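You operate a simulated robot arm through the tools that you are given. There is no shell and no other tool.

You run a simulated robot arm. Do the job below in one go: nothing can be reset, and whatever is moved stays where it is left.

## Task
Scoop the spilt nuts into the pink pan and rake them level.
Fine: use the blue scoop and the white paddle; put scoop and paddle back where they were; nothing stays spilt. Set down upright: blue scoop, white paddle.

The check looks at the end state, three seconds after you hand in, the way a careful person would. Anything else that was tipped, shoved, dropped, spilled or broken makes it a failure.

## Robot
A 7-joint arm with a two-finger parallel gripper, fixed in place. Base frame: the origin is on the floor under the middle of its stand, x ahead of it, y to its left, z up. Lengths are in cm, angles in rad, forces in N, time in s.
It reaches about 147.9 cm from its shoulder. Its first joint turns from -2.897 to 2.897 rad. Payload 4.4 kg.
Tool frame: the origin (TCP) lies between the finger pads and is the grasp point; the fingertips stand 2.3 cm ahead of it; z points along the fingers, y is the line along which they close. Largest opening 9.4 cm; finger width 3.8, thickness 1; the body of the gripper, 5.4 by 9.6 cm, starts 3.9 cm behind the TCP.
Orientation is told as [roll, pitch, yaw] about the base's x, y, z axes, in that order, counted from this pose: with the fingers straight down and closing along the base's y, the tool's x points along the base's -x, its y along +y and its z along -z.

## Interface
- The arm moves only by the tool step_arm. Its argument "motion" is a list of rows, each an object (a shift or turn left out is 0, a gripper value left out holds the last) with "xyz": the shift along the tool's x, y, z in cm, a list of three; "rot": the turn, a rotation vector about the tool's x, y, z in degrees, a list of three; "claw": the opening, from 0 (shut) to 1 (fully open). In form: [{"xyz": [dx, dy, dz], "rot": [ax, ay, az], "claw": claw}, ...]. A call has 1 to 20 rows; each row shifts and turns the commanded pose from where the row before left it, along the tool's axes as they then stand. Each row takes 0.2 s and may step no farther than 5 cm and 0.15 rad from the row before; otherwise, or with a gripper value out of range, the whole call is refused. Where a pose cannot be reached the arm comes as near as it can. A force on the tool above 40 N (or 10 N above the force at the start of the call, whichever is more), or a blocked arm, ends the call early, and 0.2 s more pass. The fingers move at their own pace (about 7.2 cm/s each) and stop on an object; they squeeze with about 26 N. The grip force told is the motor's: it shows also when the fingers shut on nothing. Time passes only in rows, and 0.2 s behind the last, so rows that do not move let the fingers close. It gives the time, the measured TCP pose, the force on the tool (base axes), the opening and the grip force at its end, in the units of the frame above (readings bear some noise), with the torque about the TCP (base axes, N m) and any sound that the robot's microphone picked up.
- Cameras (640 x 400 px; columns grow to the right, rows downward): "scene" is fixed at [5.06, -50.09, 163.43]; the picture's right is [0.45, -0.89, 0.00], its down [-0.49, -0.25, -0.83] and it looks along [0.74, 0.37, -0.55] (base axes); focal length 338 px, centre (320, 200). "wrist" rides on the gripper at [8.6, 1.6, -7.4] in the tool frame; the picture's right is [-0.18, 0.98, 0.00], its down [-0.58, -0.11, -0.81] and it looks along [-0.79, -0.15, 0.59] (tool axes); focal length 243 px, centre (320, 200). There is no depth. A picture from a camera that has moved, and an enlarged one, comes with that camera's place and axes in the base frame and with its lens.
- snapshot(camera): a new picture of that camera. No time passes.
- zoom(camera, box): a new picture of the part [left, top, right, bottom] of that camera's present view, enlarged. No time passes.
- finish_job(): hands the job in; it is judged then, once.

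Places have to be worked out from the pictures, the camera data and where the tool is seen. Open the gripper and draw the arm clear of the work before you hand the job in, unless the task says otherwise.

The tools are called after "Emit:" as name(argument=value, ...) on one line, values as JSON. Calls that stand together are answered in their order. step_arm: Moves the arm, as the interface text tells. Its arguments: {"type":"object","properties":{"motion":{"type":"array","items":{"type":"object","properties":{"xyz":{"type":"array","items":{"type":"number"}},"rot":{"type":"array","items":{"type":"number"}},"claw":{"type":"number"}}}}},"required":["motion"]} The other tools are called the same way: snapshot (camera) takes a picture; zoom (camera, box) takes an enlarged picture of a part of a camera's view; finish_job () hands the job in.

At the start:

```text
time: 0.0
position: [70.69, -23.1, 129.15]
tool_rot: [0.0, -0.001, 0.0]
force: [0.4, -0.1, -0.4]
wrist_torque: [-0.02, 0.03, 0.0]
finger_gap: 9.41
grip_force: 0.1
```

scene: 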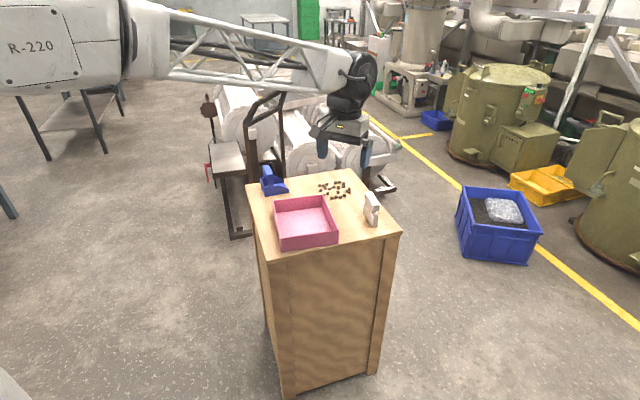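
wrist: 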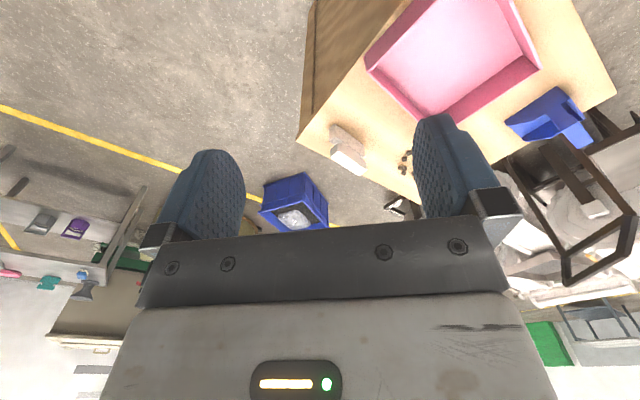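

I'll start by looking closely at the table with the scene and wrist cameras to find the scoop, paddle, pan and nuts.

Emit:
zoom(camera="scene", box=[230, 150, 410, 262])

Emit:
zoom(camera="scene", box=[250, 155, 300, 200])

Emit:
zoom(camera="scene", box=[310, 170, 390, 235])

```text
3.56 times, centred on (320, 206) of scene
camera zoom: at [5.06, -50.09, 163.43], right [0.45, -0.89, 0.0], down [-0.49, -0.25, -0.83], along [0.74, 0.37, -0.55], focal length 1202 px, centre (320, 179)
```

zoom: 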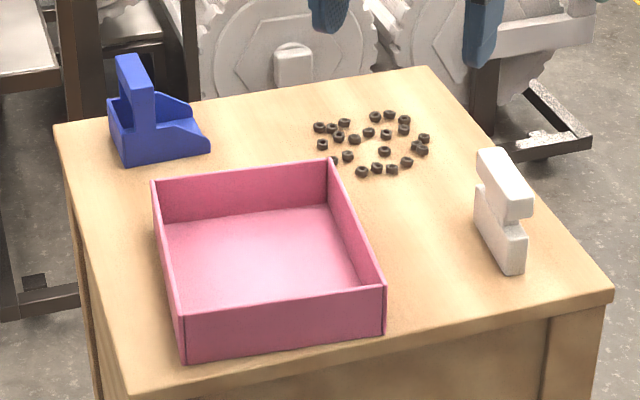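

```text
8.89 times, centred on (275, 178) of scene
camera zoom: at [5.06, -50.09, 163.43], right [0.45, -0.89, 0.0], down [-0.49, -0.25, -0.83], along [0.74, 0.37, -0.55], focal length 3006 px, centre (720, 400)
```

zoom: 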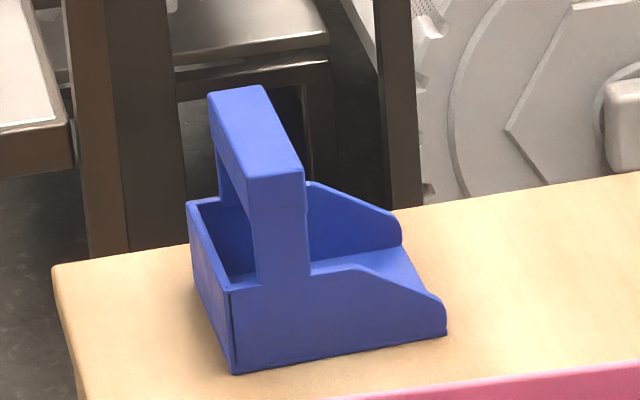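

```text
6.15 times, centred on (350, 202) of scene
camera zoom: at [5.06, -50.09, 163.43], right [0.45, -0.89, 0.0], down [-0.49, -0.25, -0.83], along [0.74, 0.37, -0.55], focal length 2081 px, centre (135, 185)
```

zoom: 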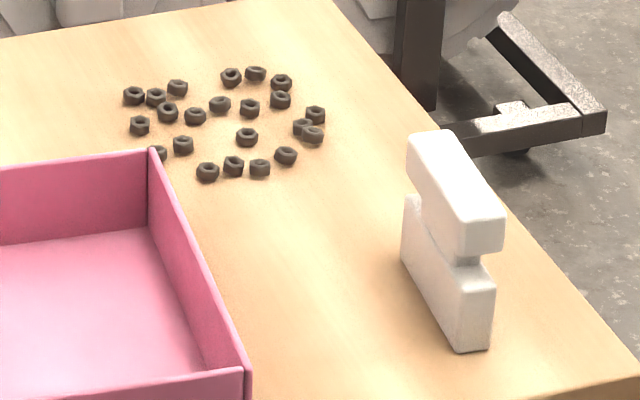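

The table top triangulates to about z≈89, with its edges turned about 45°. The scoop sits near (101,20), its mouth facing (0.71,-0.71). The nuts are around (114,-2), the pan around (87,-3) and the paddle around (102,-22). I'll yaw the tool +45° and move to a better viewing pose, well above everything.

Emit:
step_arm(motion=[{"rot": [0, 0, -7.5]}, {"rot": [0, 0, -7.5]}, {"rot": [0, 0, -7.5]}, {"rot": [0, 0, -7.5]}, {"rot": [0, 0, -7.5]}, {"rot": [0, 0, -7.5]}, {"xyz": [-3.7, -1.2, 1.5]}, {"xyz": [-3.7, -1.2, 1.5]}, {"xyz": [-3.7, -1.2, 1.5]}, {"xyz": [-3.7, -1.2, 1.5]}, {"xyz": [-3.7, -1.2, 1.5]}, {"xyz": [0, 0, 0]}])

Emit:
snapshot(camera="wrist")

Emit:
snapshot(camera="scene")

```text
time: 2.6
position: [88.04, -14.13, 121.7]
tool_rot: [0.001, 0.0, 0.786]
force: [1.0, 0.2, 1.2]
wrist_torque: [0.02, 0.0, -0.02]
finger_gap: 9.41
grip_force: 0.1
```

```text
taken
camera wrist: at [80.84, -19.09, 129.1], right [-0.57, 0.82, 0.0], down [0.49, 0.33, 0.81], along [0.67, 0.46, -0.59], focal length 243 px, centre (320, 200)
```

wrist: 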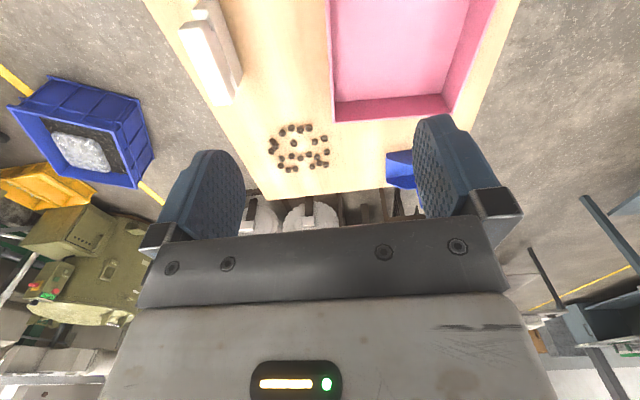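

```text
taken
```

scene: 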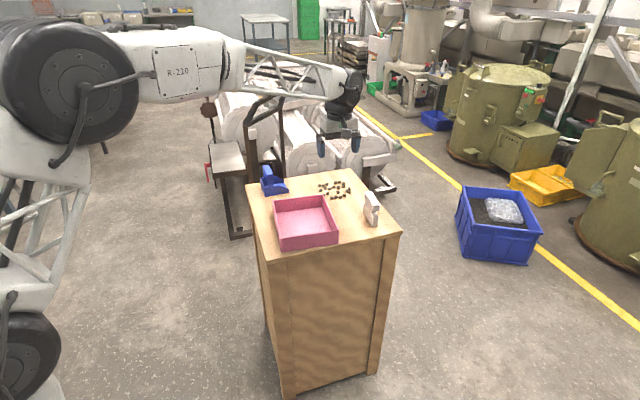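

The wrist camera gives a clear view of the layout from here. I'll zoom in on each object.

Emit:
zoom(camera="wrist", box=[250, 110, 350, 180])

Emit:
zoom(camera="wrist", box=[160, 0, 260, 120])

Emit:
zoom(camera="wrist", box=[310, 0, 510, 140])

Emit:
zoom(camera="wrist", box=[370, 130, 430, 200])

```text
5.71 times, centred on (300, 145) of wrist
camera zoom: at [80.84, -19.09, 129.1], right [-0.57, 0.82, 0.0], down [0.49, 0.33, 0.81], along [0.67, 0.46, -0.59], focal length 1386 px, centre (434, 514)
```

zoom: 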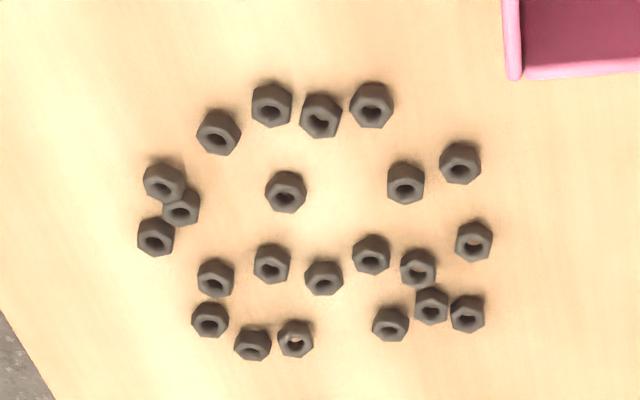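

```text
3.33 times, centred on (210, 60) of wrist
camera zoom: at [80.84, -19.09, 129.1], right [-0.57, 0.82, 0.0], down [0.49, 0.33, 0.81], along [0.67, 0.46, -0.59], focal length 809 px, centre (687, 667)
```

zoom: 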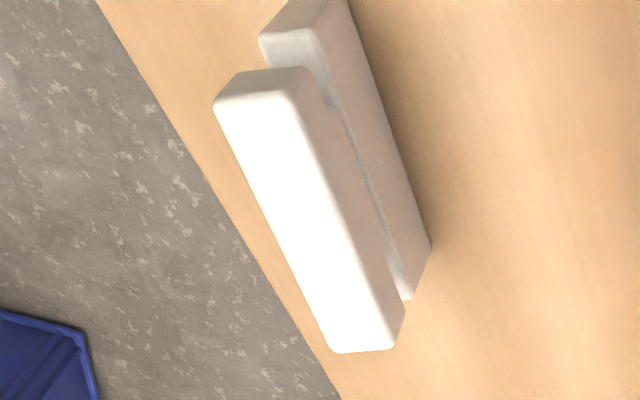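

```text
2.86 times, centred on (410, 70) of wrist
camera zoom: at [80.84, -19.09, 129.1], right [-0.57, 0.82, 0.0], down [0.49, 0.33, 0.81], along [0.67, 0.46, -0.59], focal length 693 px, centre (63, 571)
```

zoom: 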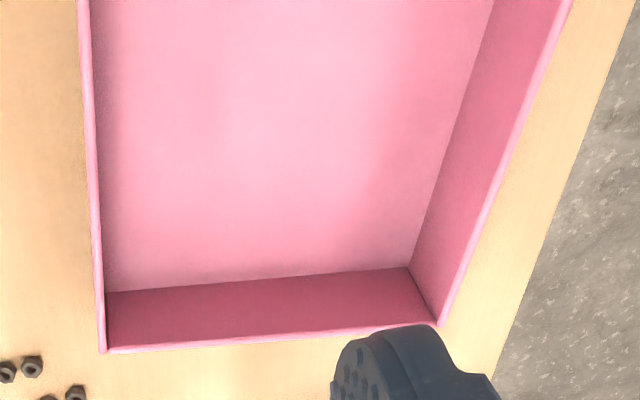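

```text
5.71 times, centred on (400, 165) of wrist
camera zoom: at [80.84, -19.09, 129.1], right [-0.57, 0.82, 0.0], down [0.49, 0.33, 0.81], along [0.67, 0.46, -0.59], focal length 1386 px, centre (-137, 400)
```

zoom: 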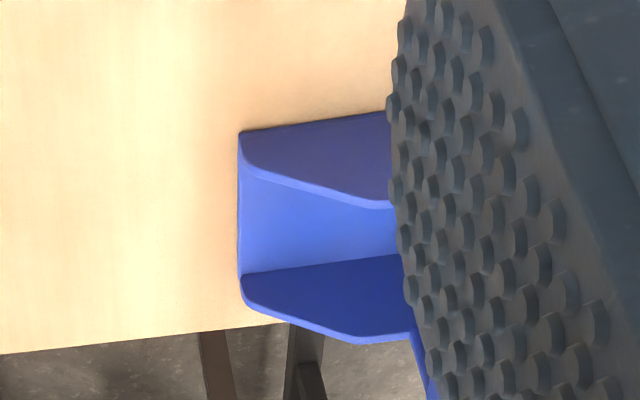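

I'll check the scoop's lip and the paddle at high magnification from the scene camera.

Emit:
zoom(camera="scene", box=[258, 162, 292, 199])

Emit:
zoom(camera="scene", box=[276, 180, 294, 198])

Emit:
zoom(camera="scene", box=[356, 186, 386, 232])

```text
10.81 times, centred on (275, 180) of scene
camera zoom: at [5.06, -50.09, 163.43], right [0.45, -0.89, 0.0], down [-0.49, -0.25, -0.83], along [0.74, 0.37, -0.55], focal length 3656 px, centre (806, 411)
```

zoom: 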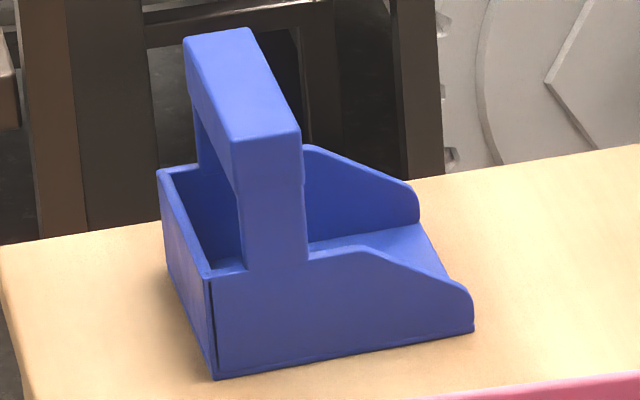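

```text
16.00 times, centred on (285, 189) of scene
camera zoom: at [5.06, -50.09, 163.43], right [0.45, -0.89, 0.0], down [-0.49, -0.25, -0.83], along [0.74, 0.37, -0.55], focal length 5411 px, centre (880, 376)
```

zoom: 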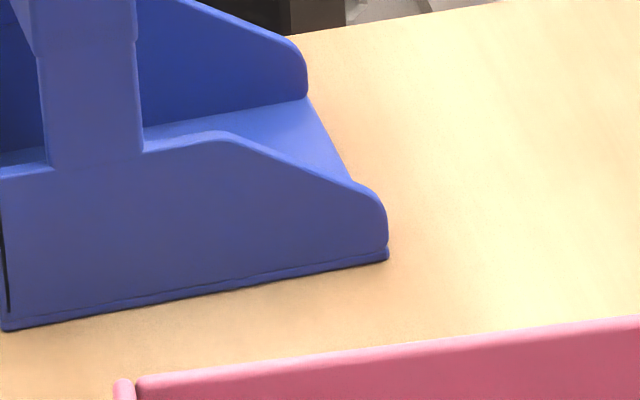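

```text
8.70 times, centred on (371, 209) of scene
camera zoom: at [5.06, -50.09, 163.43], right [0.45, -0.89, 0.0], down [-0.49, -0.25, -0.83], along [0.74, 0.37, -0.55], focal length 2941 px, centre (-124, 122)
```

zoom: 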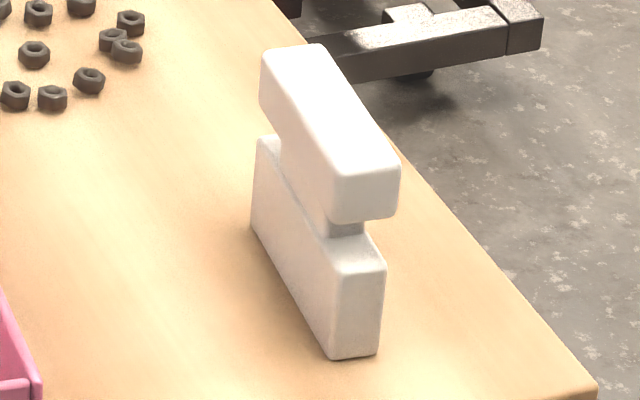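

The scoop has a floor plate with a lip I can't judge well from here. I'll look at the mouth from the front by yawing further and bringing the wrist camera in front of it, staying above everything.

Emit:
step_arm(motion=[{"xyz": [-4.4, 0.1, 0]}, {"xyz": [-4.4, 0.1, 0]}, {"xyz": [-4.4, 0.1, 0]}, {"xyz": [-4.4, 0.1, 0]}, {"xyz": [-4.4, 0.1, 0]}, {"xyz": [-4.4, 0.1, 0]}, {"rot": [0, 0, -8.5]}, {"rot": [0, 0, -8.5]}, {"rot": [0, 0, -8.5]}, {"rot": [0, 0, -8.5]}, {"rot": [0, 0, -8.5]}, {"rot": [0, 0, -8.5]}, {"rot": [0, 0, -8.5]}, {"xyz": [0, 0, 4.2]}, {"xyz": [0, 0, 4.2]}, {"xyz": [0, 0, 4.2]}, {"xyz": [0, 0, 4.2]}, {"xyz": [0, 0, 2.2]}, {"xyz": [0, 0, 0]}])

Emit:
snapshot(camera="wrist")

Emit:
snapshot(camera="scene")

```text
time: 6.6
position: [106.24, 4.8, 102.51]
tool_rot: [-0.001, 0.001, 1.825]
force: [-0.1, -0.1, 0.3]
wrist_torque: [-0.02, 0.0, 0.02]
finger_gap: 9.41
grip_force: 0.1
```

```text
taken
camera wrist: at [106.87, -3.99, 109.99], right [-1.0, -0.07, 0.0], down [-0.04, 0.59, 0.81], along [-0.05, 0.8, -0.59], focal length 243 px, centre (320, 200)
```

wrist: 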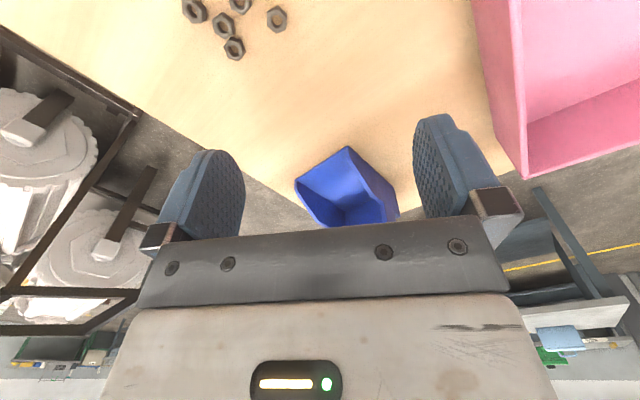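

```text
taken
```

scene: 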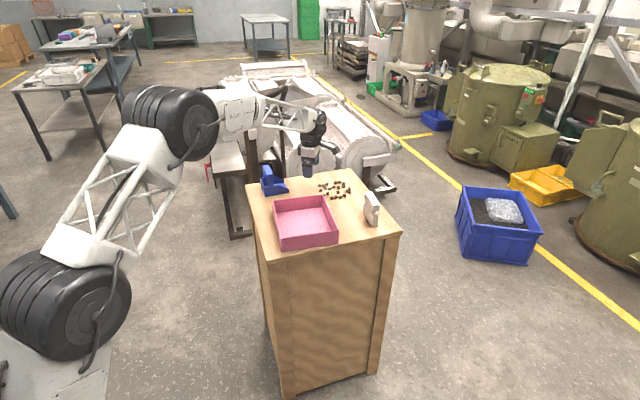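

Emit:
zoom(camera="wrist", box=[285, 135, 405, 235])

Emit:
zoom(camera="wrist", box=[290, 140, 360, 200])

Emit:
zoom(camera="wrist", box=[170, 0, 300, 70])

```text
4.00 times, centred on (345, 185) of wrist
camera zoom: at [106.87, -3.99, 109.99], right [-1.0, -0.07, 0.0], down [-0.04, 0.59, 0.81], along [-0.05, 0.8, -0.59], focal length 970 px, centre (220, 260)
```

zoom: 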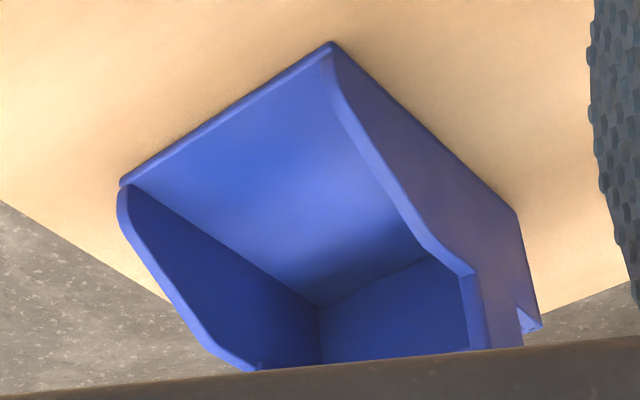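

```text
6.67 times, centred on (325, 170) of wrist
camera zoom: at [106.87, -3.99, 109.99], right [-1.0, -0.07, 0.0], down [-0.04, 0.59, 0.81], along [-0.05, 0.8, -0.59], focal length 1618 px, centre (287, 400)
```

zoom: 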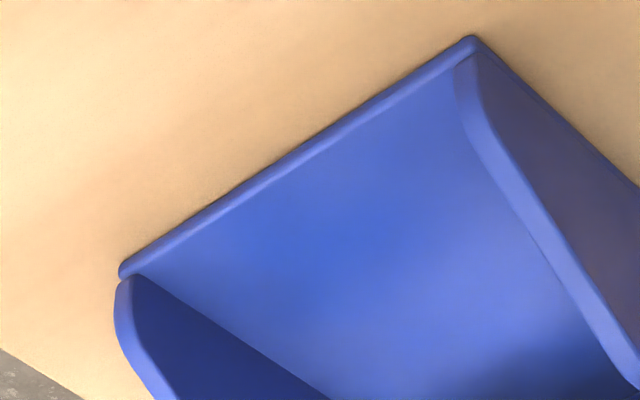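

```text
4.92 times, centred on (235, 35) of wrist
camera zoom: at [106.87, -3.99, 109.99], right [-1.0, -0.07, 0.0], down [-0.04, 0.59, 0.81], along [-0.05, 0.8, -0.59], focal length 1194 px, centre (738, 1012)
```

zoom: 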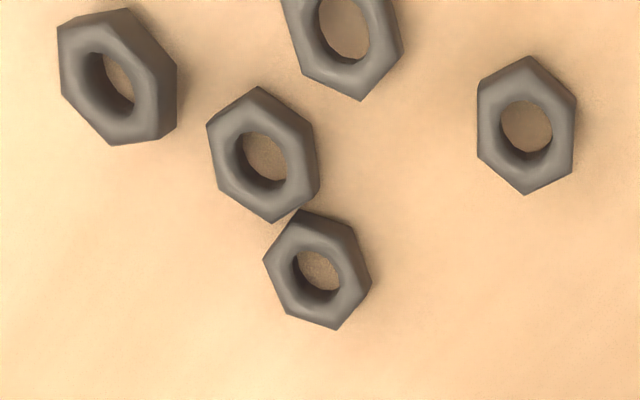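

The lip is a thin plate about 0.3 cm thick. From the two views the table top is close to z=90.0. The scoop's handle bar is centred at about (100.8, 21.0), its top at about 99.6, and the bar lies at a yaw of about 47°. I'll go up, turn to yaw 47°, move over the handle and check.

Emit:
step_arm(motion=[{"xyz": [0, 0, -4]}, {"xyz": [0, 0, -4]}, {"xyz": [0, 0, -2]}, {"rot": [0, 0, 8.22]}, {"rot": [0, 0, 8.22]}, {"rot": [0, 0, 8.22]}, {"rot": [0, 0, 8.22]}, {"rot": [0, 0, 8.22]}, {"rot": [0, 0, 8.22]}, {"rot": [0, 0, 8.22]}, {"xyz": [-2.03, 3.76, 0]}, {"xyz": [-2.03, 3.76, 0]}, {"xyz": [-2.03, 3.76, 0]}, {"xyz": [-2.03, 3.76, 0]}, {"xyz": [0, 0, 0]}])

Emit:
snapshot(camera="wrist")

Emit:
zoom(camera="scene", box=[230, 110, 330, 210])

```text
time: 9.8
position: [100.74, 21.29, 112.56]
tool_rot: [-0.001, 0.0, 0.822]
force: [-0.6, 0.1, -0.1]
wrist_torque: [0.02, 0.0, -0.03]
finger_gap: 9.42
grip_force: 0.2
```

```text
taken
camera wrist: at [93.62, 16.08, 119.96], right [-0.59, 0.81, 0.0], down [0.48, 0.35, 0.81], along [0.65, 0.48, -0.59], focal length 243 px, centre (320, 200)
```

wrist: 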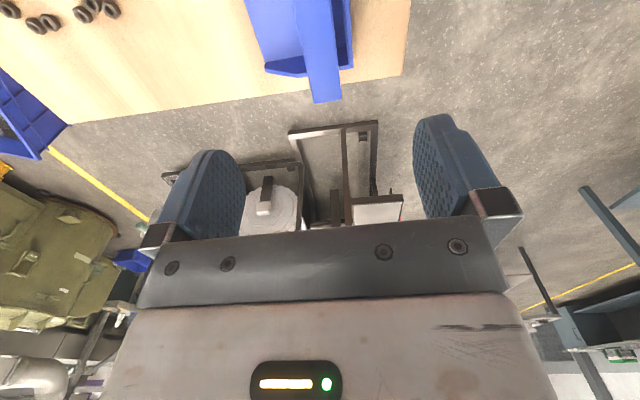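

```text
4.00 times, centred on (280, 160) of scene
camera zoom: at [5.06, -50.09, 163.43], right [0.45, -0.89, 0.0], down [-0.49, -0.25, -0.83], along [0.74, 0.37, -0.55], focal length 1353 px, centre (480, 360)
```

zoom: 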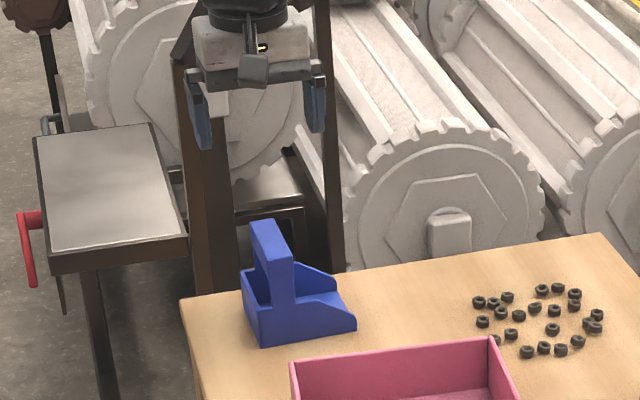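

The handle is centred between the fingers. I'll zoom in to check for any leftover yaw error.

Emit:
zoom(camera="wrist", box=[230, 0, 390, 110])

```text
3.64 times, centred on (310, 55) of wrist
camera zoom: at [93.62, 16.08, 119.96], right [-0.59, 0.81, 0.0], down [0.48, 0.35, 0.81], along [0.65, 0.48, -0.59], focal length 882 px, centre (356, 727)
```

zoom: 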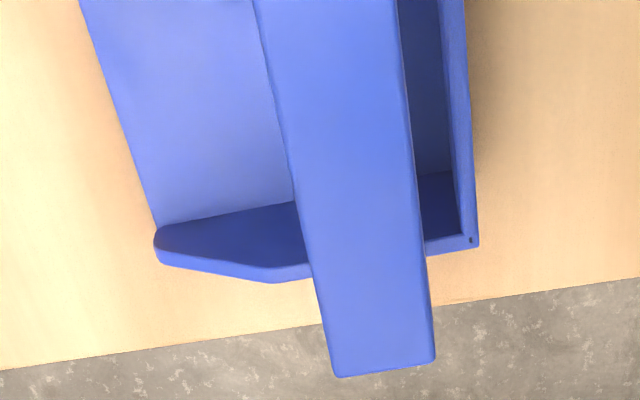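

The handle top is 2.55 cm wide, within 0.1 cm of the finger mid-plane, and turned only 0.75°. I'll correct that and lower until the fingers straddle the bar, without closing yet.

Emit:
step_arm(motion=[{"rot": [0, 0, 0.75]}, {"xyz": [0.3, 0, 3.5]}, {"xyz": [0, 0, 3.5]}, {"xyz": [0, 0, 3.5]}, {"xyz": [0, 0, 2.0]}, {"xyz": [0, 0, 1.8]}, {"xyz": [0, 0, 0]}])

Emit:
snapshot(camera="wrist")

Emit:
zoom(camera="scene", box=[235, 130, 315, 210])

```text
time: 11.4
position: [100.55, 20.86, 98.37]
tool_rot: [0.0, 0.001, 0.806]
force: [-0.7, -1.1, 0.4]
wrist_torque: [-0.04, -0.01, -0.01]
finger_gap: 9.41
grip_force: 0.1
```

```text
taken
camera wrist: at [93.47, 15.81, 105.81], right [-0.58, 0.81, 0.0], down [0.48, 0.34, 0.81], along [0.66, 0.47, -0.59], focal length 243 px, centre (320, 200)
```

wrist: 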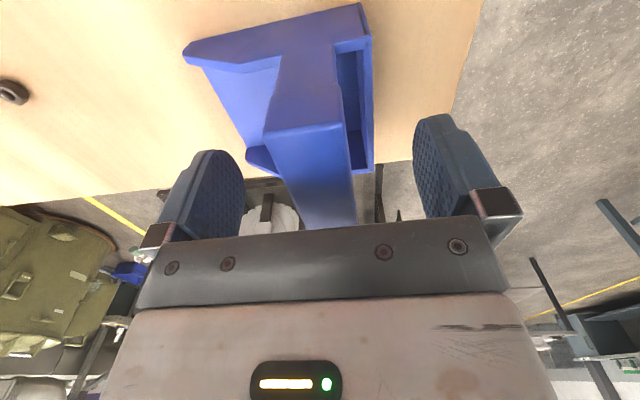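

```text
5.00 times, centred on (275, 170) of scene
camera zoom: at [5.06, -50.09, 163.43], right [0.45, -0.89, 0.0], down [-0.49, -0.25, -0.83], along [0.74, 0.37, -0.55], focal length 1691 px, centre (545, 350)
```

zoom: 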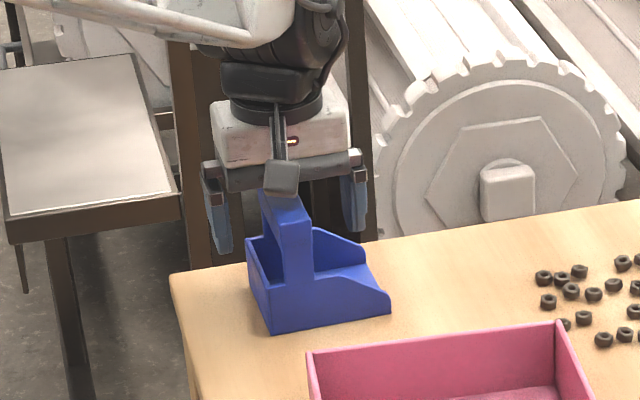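

The bar sits centred between the fingers at grasp height. I'll close on it and wait for the grip.

Emit:
step_arm(motion=[{"claw": 0}, {"claw": 0}, {"claw": 0}, {"claw": 0}, {"claw": 0}, {"claw": 0}])

Emit:
snapshot(camera="wrist")

```text
time: 12.8
position: [100.61, 20.85, 98.53]
tool_rot: [0.0, 0.0, 0.808]
force: [0.4, -0.6, 0.4]
wrist_torque: [0.03, 0.01, -0.01]
finger_gap: 2.57
grip_force: 25.9
```

```text
taken
camera wrist: at [93.47, 15.81, 105.83], right [-0.58, 0.81, 0.0], down [0.48, 0.34, 0.81], along [0.66, 0.47, -0.59], focal length 243 px, centre (320, 200)
```

wrist: 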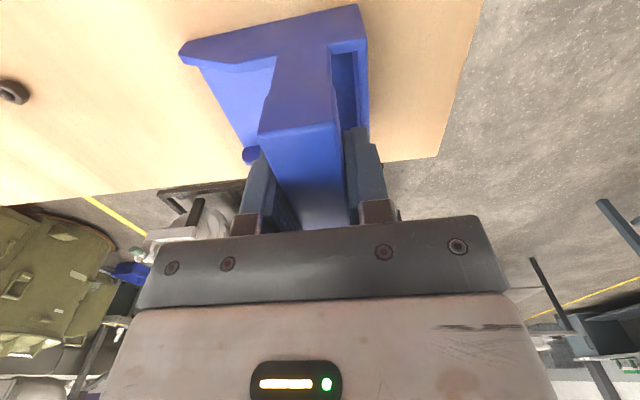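

The grip is firm at 2.57 cm. The scoop's home pose is TCP (100.6, 20.86, 98.35) at yaw 46.2°. I'll lift it straight up and read the load to judge its weight.

Emit:
step_arm(motion=[{"xyz": [0, 0, -1]}, {"xyz": [0, 0, -3]}, {"xyz": [0, 0, -4]}, {"xyz": [0, 0, -4]}, {"xyz": [0, 0, 0]}, {"xyz": [0, 0, 0]}])

Emit:
zoom(camera="scene", box=[230, 110, 330, 210])

Emit:
snapshot(camera="wrist")

```text
time: 14.2
position: [100.51, 20.9, 110.29]
tool_rot: [0.0, 0.0, 0.805]
force: [0.7, -0.3, -0.8]
wrist_torque: [-0.02, -0.01, -0.03]
finger_gap: 2.57
grip_force: 26.6
```

```text
4.00 times, centred on (280, 160) of scene
camera zoom: at [5.06, -50.09, 163.43], right [0.45, -0.89, 0.0], down [-0.49, -0.25, -0.83], along [0.74, 0.37, -0.55], focal length 1353 px, centre (480, 360)
```

zoom: 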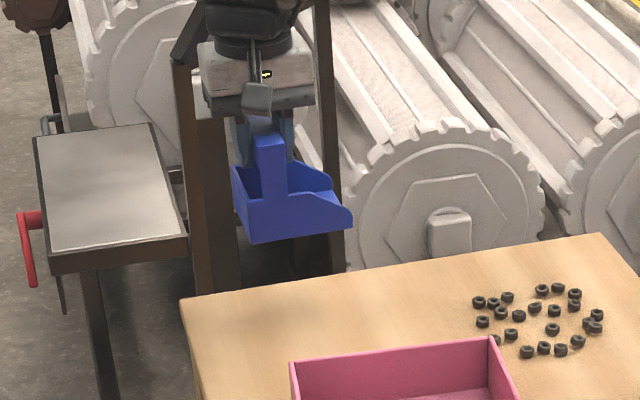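

```text
taken
camera wrist: at [93.38, 15.79, 117.62], right [-0.58, 0.81, 0.0], down [0.48, 0.34, 0.81], along [0.66, 0.47, -0.59], focal length 243 px, centre (320, 200)
```

wrist: 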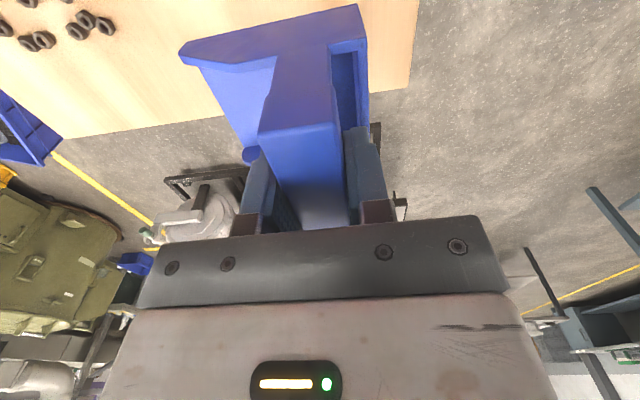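

The scoop is light, roughly 0.1 kg. From the wrist view the 22 nuts span about 11.6 × 11 cm between the pan and the far corner. I'll make the scooping pass toward the robot, since that leaves the longest run of clear table. First I carry the scoop high to beyond the nuts and turn it to face them.

Emit:
step_arm(motion=[{"xyz": [-0.93, -4.64, 0]}, {"xyz": [-0.93, -4.64, 0]}, {"xyz": [-0.93, -4.64, 0]}, {"xyz": [-0.93, -4.64, 0]}, {"xyz": [-0.93, -4.64, 0]}, {"rot": [0, 0, 8.3]}, {"rot": [0, 0, 8.3]}, {"rot": [0, 0, 8.3]}, {"rot": [0, 0, 8.3]}, {"rot": [0, 0, 8.3]}, {"rot": [0, 0, 8.3]}, {"rot": [0, 0, 8.3]}, {"rot": [0, 0, 8.3]}, {"rot": [0, 0, 8.3]}, {"rot": [0, 0, 8.3]}, {"rot": [0, 0, 8.2]}, {"xyz": [0, 0, 0]}])

Emit:
snapshot(camera="wrist")

Emit:
zoom(camera="scene", box=[280, 120, 400, 240])

```text
time: 17.8
position: [120.57, 8.33, 110.42]
tool_rot: [-0.001, 0.0, -0.786]
force: [-0.8, -0.1, -1.3]
wrist_torque: [0.01, -0.04, 0.01]
finger_gap: 2.56
grip_force: 25.7
```

```text
taken
camera wrist: at [115.62, 15.55, 117.79], right [0.83, 0.56, 0.0], down [0.33, -0.49, 0.81], along [0.46, -0.67, -0.59], focal length 243 px, centre (320, 200)
```

wrist: 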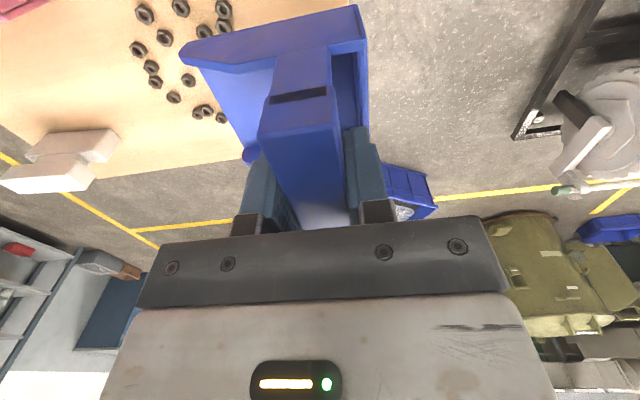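

```text
3.33 times, centred on (340, 180) of scene
camera zoom: at [5.06, -50.09, 163.43], right [0.45, -0.89, 0.0], down [-0.49, -0.25, -0.83], along [0.74, 0.37, -0.55], focal length 1127 px, centre (253, 267)
```

zoom: 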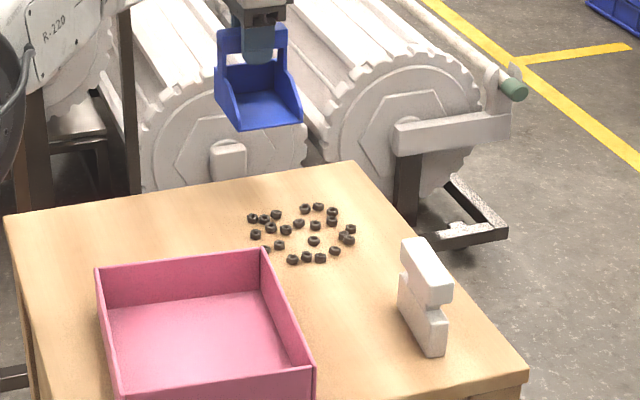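

I'm now behind the nuts with the lip about 1 cm clear of them. I'll descend to the table height recorded at the scoop's home and check the force.

Emit:
step_arm(motion=[{"xyz": [0, 0, 4]}, {"xyz": [0, 0, 4]}, {"xyz": [0, 0, 3]}, {"xyz": [0, 0, 0.8]}, {"xyz": [0, 0, 0.2]}, {"xyz": [0, 0, 0]}])

Emit:
zoom(camera="scene", box=[290, 140, 390, 220])

Emit:
snapshot(camera="wrist")

```text
time: 19.2
position: [120.49, 8.27, 98.3]
tool_rot: [0.003, -0.002, -0.785]
force: [0.8, 1.5, 7.0]
wrist_torque: [0.21, 0.28, -0.07]
finger_gap: 2.57
grip_force: 26.1
```

```text
5.00 times, centred on (340, 180) of scene
camera zoom: at [5.06, -50.09, 163.43], right [0.45, -0.89, 0.0], down [-0.49, -0.25, -0.83], along [0.74, 0.37, -0.55], focal length 1691 px, centre (220, 300)
```

zoom: 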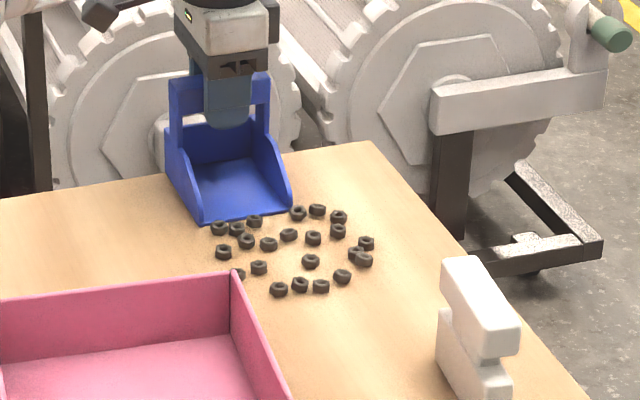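

```text
taken
camera wrist: at [115.65, 15.48, 105.82], right [0.82, 0.57, 0.0], down [0.33, -0.49, 0.81], along [0.46, -0.67, -0.59], focal length 243 px, centre (320, 200)
```

wrist: 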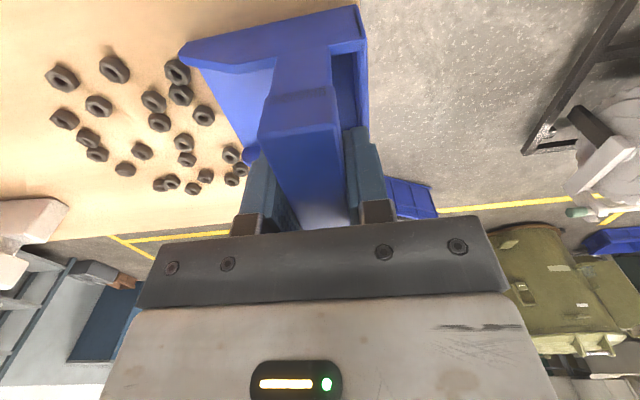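

The lip rests on the table with about 7 N of contact, just short of the nuts. I'll push slowly 4 cm toward the robot and see whether nuts ride over the lip.

Emit:
step_arm(motion=[{"xyz": [0, -0.8, 0]}, {"xyz": [0, -0.8, 0]}, {"xyz": [0, -0.8, 0]}, {"xyz": [0, -0.8, 0]}, {"xyz": [0, -0.8, 0]}, {"xyz": [0, 0, 0]}])

Emit:
zoom(camera="scene", box=[300, 150, 380, 214])

Emit:
snapshot(camera="wrist")

```text
time: 20.6
position: [117.76, 5.33, 98.53]
tool_rot: [0.0, 0.0, -0.786]
force: [1.9, 3.2, 10.8]
wrist_torque: [-0.21, -0.08, 0.05]
finger_gap: 2.55
grip_force: 26.2
```

```text
6.25 times, centred on (340, 182) of scene
camera zoom: at [5.06, -50.09, 163.43], right [0.45, -0.89, 0.0], down [-0.49, -0.25, -0.83], along [0.74, 0.37, -0.55], focal length 2114 px, centre (195, 312)
```

zoom: 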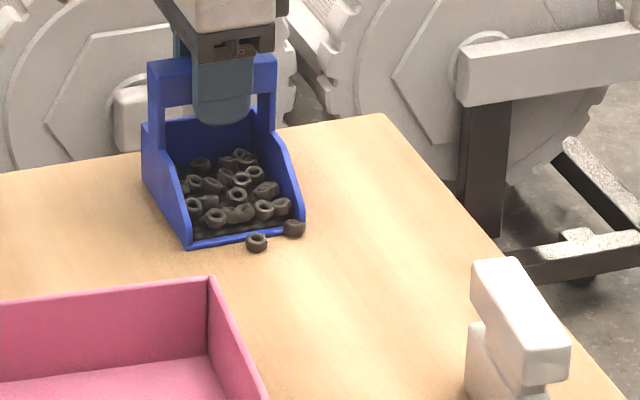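

```text
taken
camera wrist: at [112.83, 12.73, 105.82], right [0.82, 0.57, 0.0], down [0.33, -0.49, 0.81], along [0.46, -0.67, -0.59], focal length 243 px, centre (320, 200)
```

wrist: 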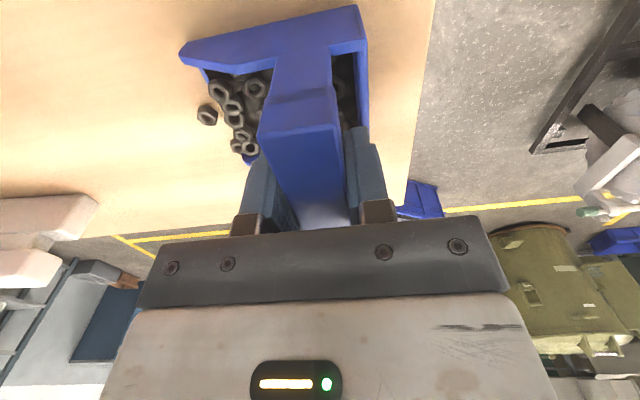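

Nearly all the nuts are now in the scoop. I'll zoom in to see what remains in front of the lip.

Emit:
zoom(camera="scene", box=[315, 170, 345, 194])

Emit:
zoom(camera="wrist", box=[170, 60, 290, 170])

Emit:
snapshot(camera="scene")

```text
16.00 times, centred on (330, 182) of scene
camera zoom: at [5.06, -50.09, 163.43], right [0.45, -0.89, 0.0], down [-0.49, -0.25, -0.83], along [0.74, 0.37, -0.55], focal length 5411 px, centre (160, 488)
```

zoom: 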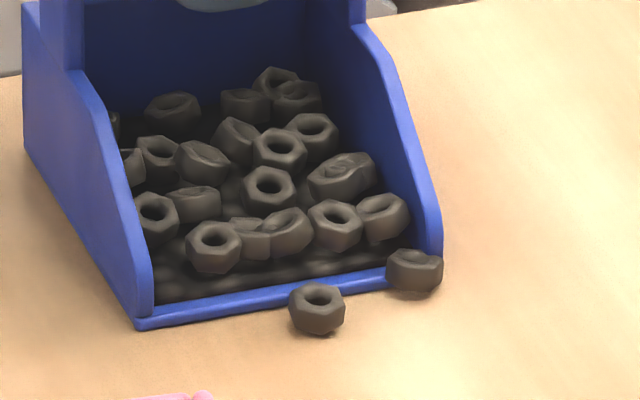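

```text
3.64 times, centred on (230, 115) of wrist
camera zoom: at [112.83, 12.73, 105.82], right [0.82, 0.57, 0.0], down [0.33, -0.49, 0.81], along [0.46, -0.67, -0.59], focal length 882 px, centre (647, 509)
```

zoom: 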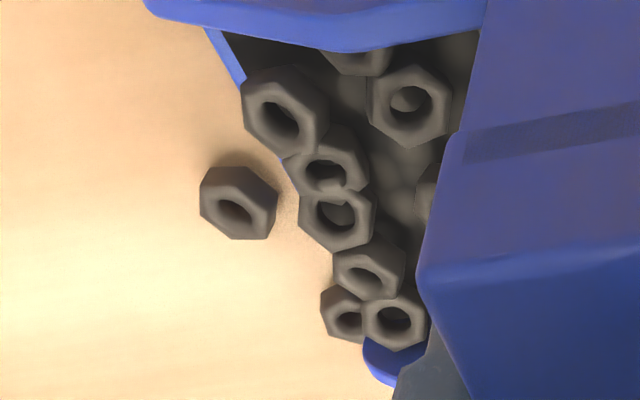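

```text
taken
```

scene: 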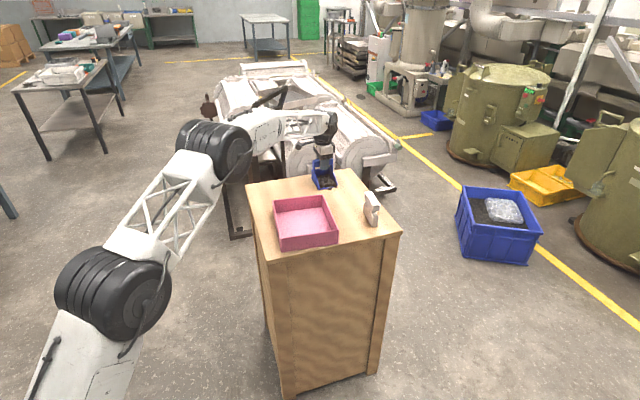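

This looks like a granular-pile model: the scoop is loaded and only two nuts remain just in front of the lip. I'll keep advancing, shifted 1 cm toward the one by the corner.

Emit:
step_arm(motion=[{"xyz": [-0.5, -0.4, 0]}, {"xyz": [-0.5, -0.8, 0]}, {"xyz": [0, -0.8, 0]}, {"xyz": [0, -0.8, 0]}, {"xyz": [0, 0, 0]}])

Emit:
zoom(camera="scene", box=[315, 170, 345, 194])

Emit:
zoom(camera="scene", box=[290, 150, 390, 230])

Emit:
snapshot(camera="wrist")

```text
time: 21.8
position: [116.59, 2.75, 98.48]
tool_rot: [0.0, 0.0, -0.785]
force: [2.8, 1.1, 7.2]
wrist_torque: [-0.28, -0.15, 0.09]
finger_gap: 2.57
grip_force: 25.8
```

```text
16.00 times, centred on (330, 182) of scene
camera zoom: at [5.06, -50.09, 163.43], right [0.45, -0.89, 0.0], down [-0.49, -0.25, -0.83], along [0.74, 0.37, -0.55], focal length 5411 px, centre (160, 488)
```

zoom: 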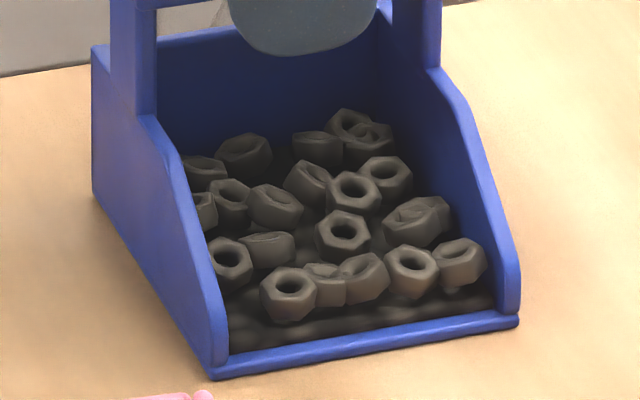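

```text
5.00 times, centred on (340, 190) of scene
camera zoom: at [5.06, -50.09, 163.43], right [0.45, -0.89, 0.0], down [-0.49, -0.25, -0.83], along [0.74, 0.37, -0.55], focal length 1691 px, centre (220, 250)
```

zoom: 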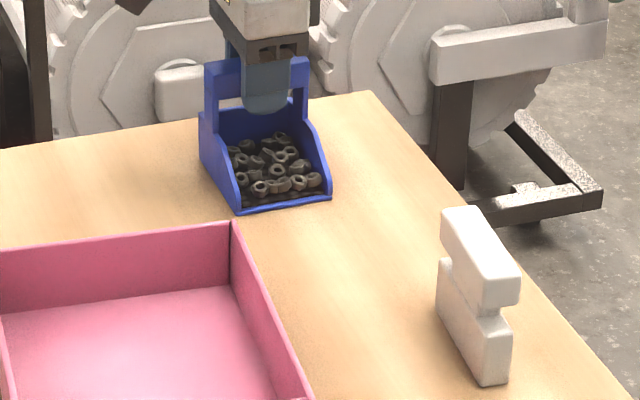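

```text
taken
camera wrist: at [111.56, 9.99, 105.82], right [0.82, 0.57, 0.0], down [0.33, -0.49, 0.81], along [0.46, -0.67, -0.59], focal length 243 px, centre (320, 200)
```

wrist: 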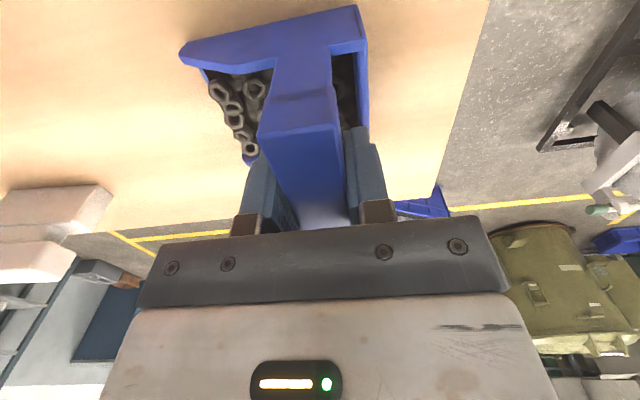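

All the visible nuts are in the scoop, and none are left in front of the lip. I'll lift a little, tip the nose up about 12° to hold the load, and raise it further before checking the table.

Emit:
step_arm(motion=[{"xyz": [0, 0, -1.0]}, {"xyz": [0, 0, -1.5], "rot": [4, 0, 0]}, {"xyz": [0, 0, -1.5], "rot": [4, 0, 0]}, {"xyz": [0, 0, -1.5], "rot": [4, 0, 0]}, {"xyz": [0, 0, -2.5]}, {"xyz": [0, 0, -2.5]}, {"xyz": [0, 0, -2.5]}, {"xyz": [0, 0, 0]}])

Emit:
zoom(camera="scene", box=[280, 130, 400, 230])

Emit:
snapshot(camera="wrist")

```text
time: 23.6
position: [117.78, 4.07, 111.19]
tool_rot: [-0.211, 0.0, -0.785]
force: [-1.6, 0.0, -2.1]
wrist_torque: [0.02, -0.02, 0.01]
finger_gap: 2.56
grip_force: 26.4
```

```text
4.00 times, centred on (340, 180) of scene
camera zoom: at [5.06, -50.09, 163.43], right [0.45, -0.89, 0.0], down [-0.49, -0.25, -0.83], along [0.74, 0.37, -0.55], focal length 1353 px, centre (240, 280)
```

zoom: 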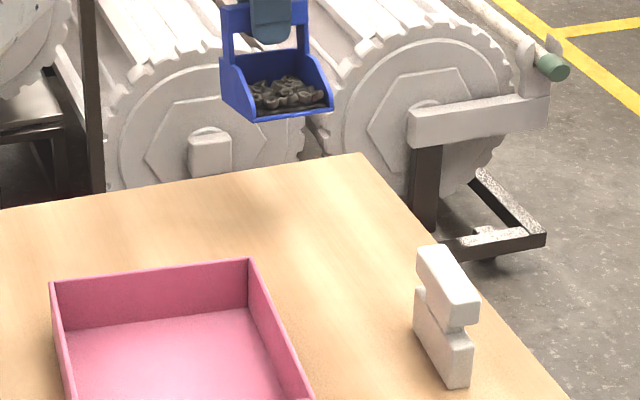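

```text
taken
camera wrist: at [113.86, 12.38, 118.17], right [0.81, 0.55, -0.2], down [0.45, -0.37, 0.81], along [0.37, -0.75, -0.55], focal length 243 px, centre (320, 200)
```

wrist: 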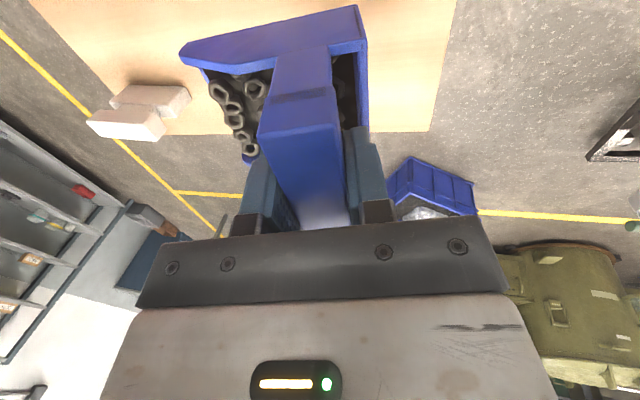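

The table is clean and the load is secure. I'll carry the scoop level over the middle of the pan, with its lowest point about 7 cm above the rim.

Emit:
step_arm(motion=[{"xyz": [1.0, -1.5, 0.32]}, {"xyz": [1.92, -2.96, 0.63]}, {"xyz": [1.92, -2.96, 0.63]}, {"xyz": [1.92, -2.96, 0.63]}, {"xyz": [1.92, -2.96, 0.63]}, {"xyz": [1.92, -2.96, 0.63]}, {"xyz": [1.92, -2.96, 0.63]}, {"xyz": [1.92, -2.96, 0.63]}, {"xyz": [1.92, -2.96, 0.63]}, {"xyz": [0.92, -1.42, 0.3]}, {"xyz": [0, 0, 0]}, {"xyz": [0, 0, 0]}])

Emit:
zoom(camera="scene", box=[240, 140, 400, 260])

Emit:
snapshot(camera="wrist")

```text
time: 26.2
position: [86.34, -2.98, 111.36]
tool_rot: [-0.209, -0.002, -0.785]
force: [-0.9, -0.2, -2.6]
wrist_torque: [0.02, 0.0, 0.03]
finger_gap: 2.58
grip_force: 26.1
```

```text
3.33 times, centred on (320, 200) of scene
camera zoom: at [5.06, -50.09, 163.43], right [0.45, -0.89, 0.0], down [-0.49, -0.25, -0.83], along [0.74, 0.37, -0.55], focal length 1127 px, centre (320, 200)
```

zoom: 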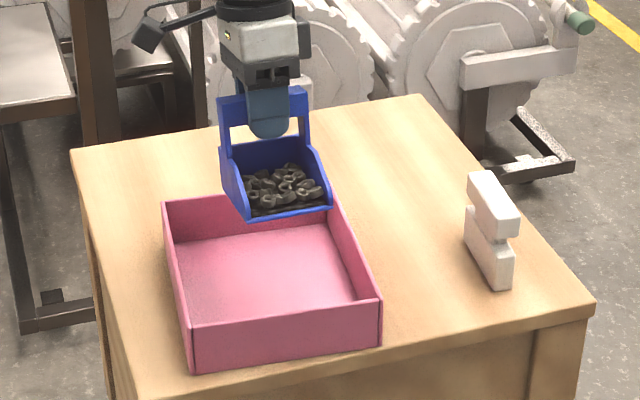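

```text
taken
camera wrist: at [82.58, 5.38, 118.25], right [0.81, 0.55, -0.2], down [0.45, -0.37, 0.81], along [0.37, -0.75, -0.55], focal length 243 px, centre (320, 200)
```

wrist: 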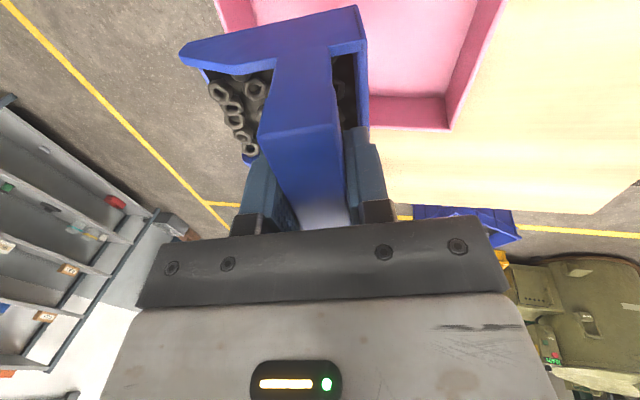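

The scoop is over the pan's centre. I'll bring it level, lower it so the lip clears the rim by about 2 cm, and start tipping the nose down in stages.

Emit:
step_arm(motion=[{"rot": [-6, 0, 0]}, {"rot": [-6, 0, 0]}, {"xyz": [0, 0, 1.7]}, {"xyz": [0, 0, 1.7]}, {"rot": [-7, 0, 0]}, {"rot": [-7, 0, 0]}, {"rot": [-7, 0, 0]}, {"xyz": [0, 0, 0]}])

Emit:
zoom(camera="scene", box=[240, 140, 400, 260])

```text
time: 28.0
position: [86.29, -3.02, 107.86]
tool_rot: [0.367, 0.0, -0.785]
force: [0.4, -0.1, -2.2]
wrist_torque: [-0.02, 0.0, 0.01]
finger_gap: 2.56
grip_force: 26.3
```

```text
3.33 times, centred on (320, 200) of scene
camera zoom: at [5.06, -50.09, 163.43], right [0.45, -0.89, 0.0], down [-0.49, -0.25, -0.83], along [0.74, 0.37, -0.55], focal length 1127 px, centre (320, 200)
```

zoom: 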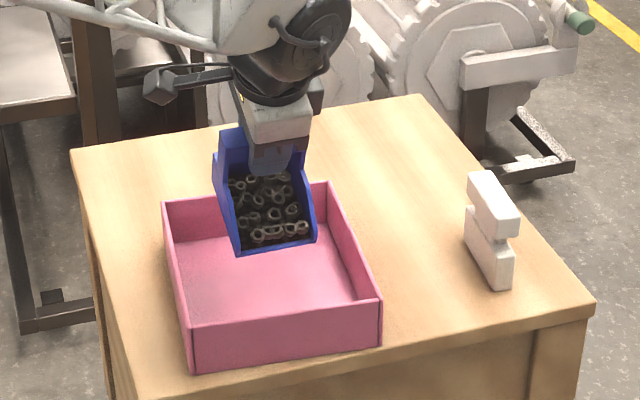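

At 21° the nuts still hold. I'll shift to one side of the pan and sweep sideways while tipping further, so the pour spreads out.

Emit:
step_arm(motion=[{"xyz": [1.5, 0, 0]}, {"xyz": [1.5, 0, 0]}, {"xyz": [-0.5, 0, 0], "rot": [-4, 0, 0]}, {"xyz": [-0.5, 0, 0], "rot": [-4, 0, 0]}, {"xyz": [0, 0, 0]}])

Emit:
zoom(camera="scene", box=[260, 160, 350, 250])

```text
time: 29.2
position: [85.18, -1.51, 107.95]
tool_rot: [0.507, 0.0, -0.786]
force: [0.1, -0.4, -2.0]
wrist_torque: [0.01, 0.01, 0.02]
finger_gap: 2.57
grip_force: 26.2
```

```text
4.44 times, centred on (305, 205) of scene
camera zoom: at [5.06, -50.09, 163.43], right [0.45, -0.89, 0.0], down [-0.49, -0.25, -0.83], along [0.74, 0.37, -0.55], focal length 1503 px, centre (387, 178)
```

zoom: 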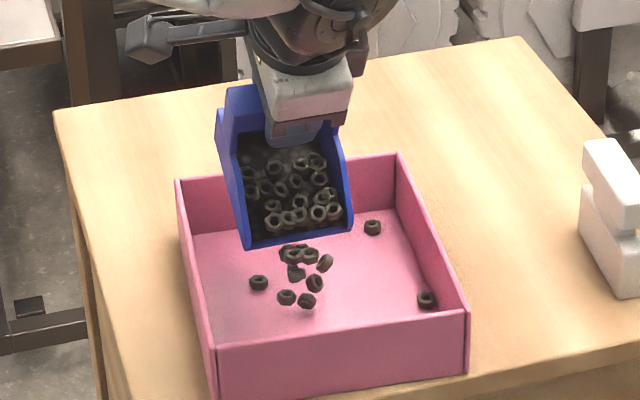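

Pouring has begun and it's landing inside the pan. I'll lower the lip 1.5 cm to soften the drop and keep tipping while sweeping to the other side.

Emit:
step_arm(motion=[{"xyz": [-0.4, -0.73, 1.3]}, {"xyz": [-0.8, 0, 0], "rot": [-2, 0, 0]}, {"xyz": [-0.8, 0, 0], "rot": [-2, 0, 0]}, {"xyz": [-0.8, 0, 0], "rot": [-2, 0, 0]}, {"xyz": [-0.8, 0, 0], "rot": [-2, 0, 0]}, {"xyz": [-0.8, 0, 0], "rot": [-2, 0, 0]}])

Emit:
zoom(camera="scene", box=[260, 160, 350, 250])

```text
time: 30.6
position: [88.02, -4.64, 106.4]
tool_rot: [0.683, 0.0, -0.787]
force: [-0.2, 0.0, -0.7]
wrist_torque: [-0.02, 0.02, 0.0]
finger_gap: 2.58
grip_force: 26.4
```

```text
4.44 times, centred on (305, 205) of scene
camera zoom: at [5.06, -50.09, 163.43], right [0.45, -0.89, 0.0], down [-0.49, -0.25, -0.83], along [0.74, 0.37, -0.55], focal length 1503 px, centre (387, 178)
```

zoom: 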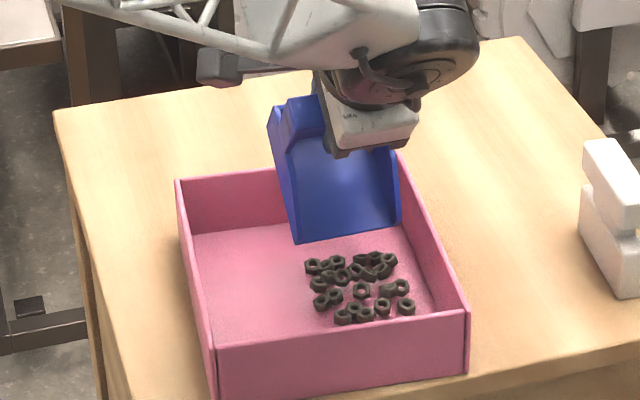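

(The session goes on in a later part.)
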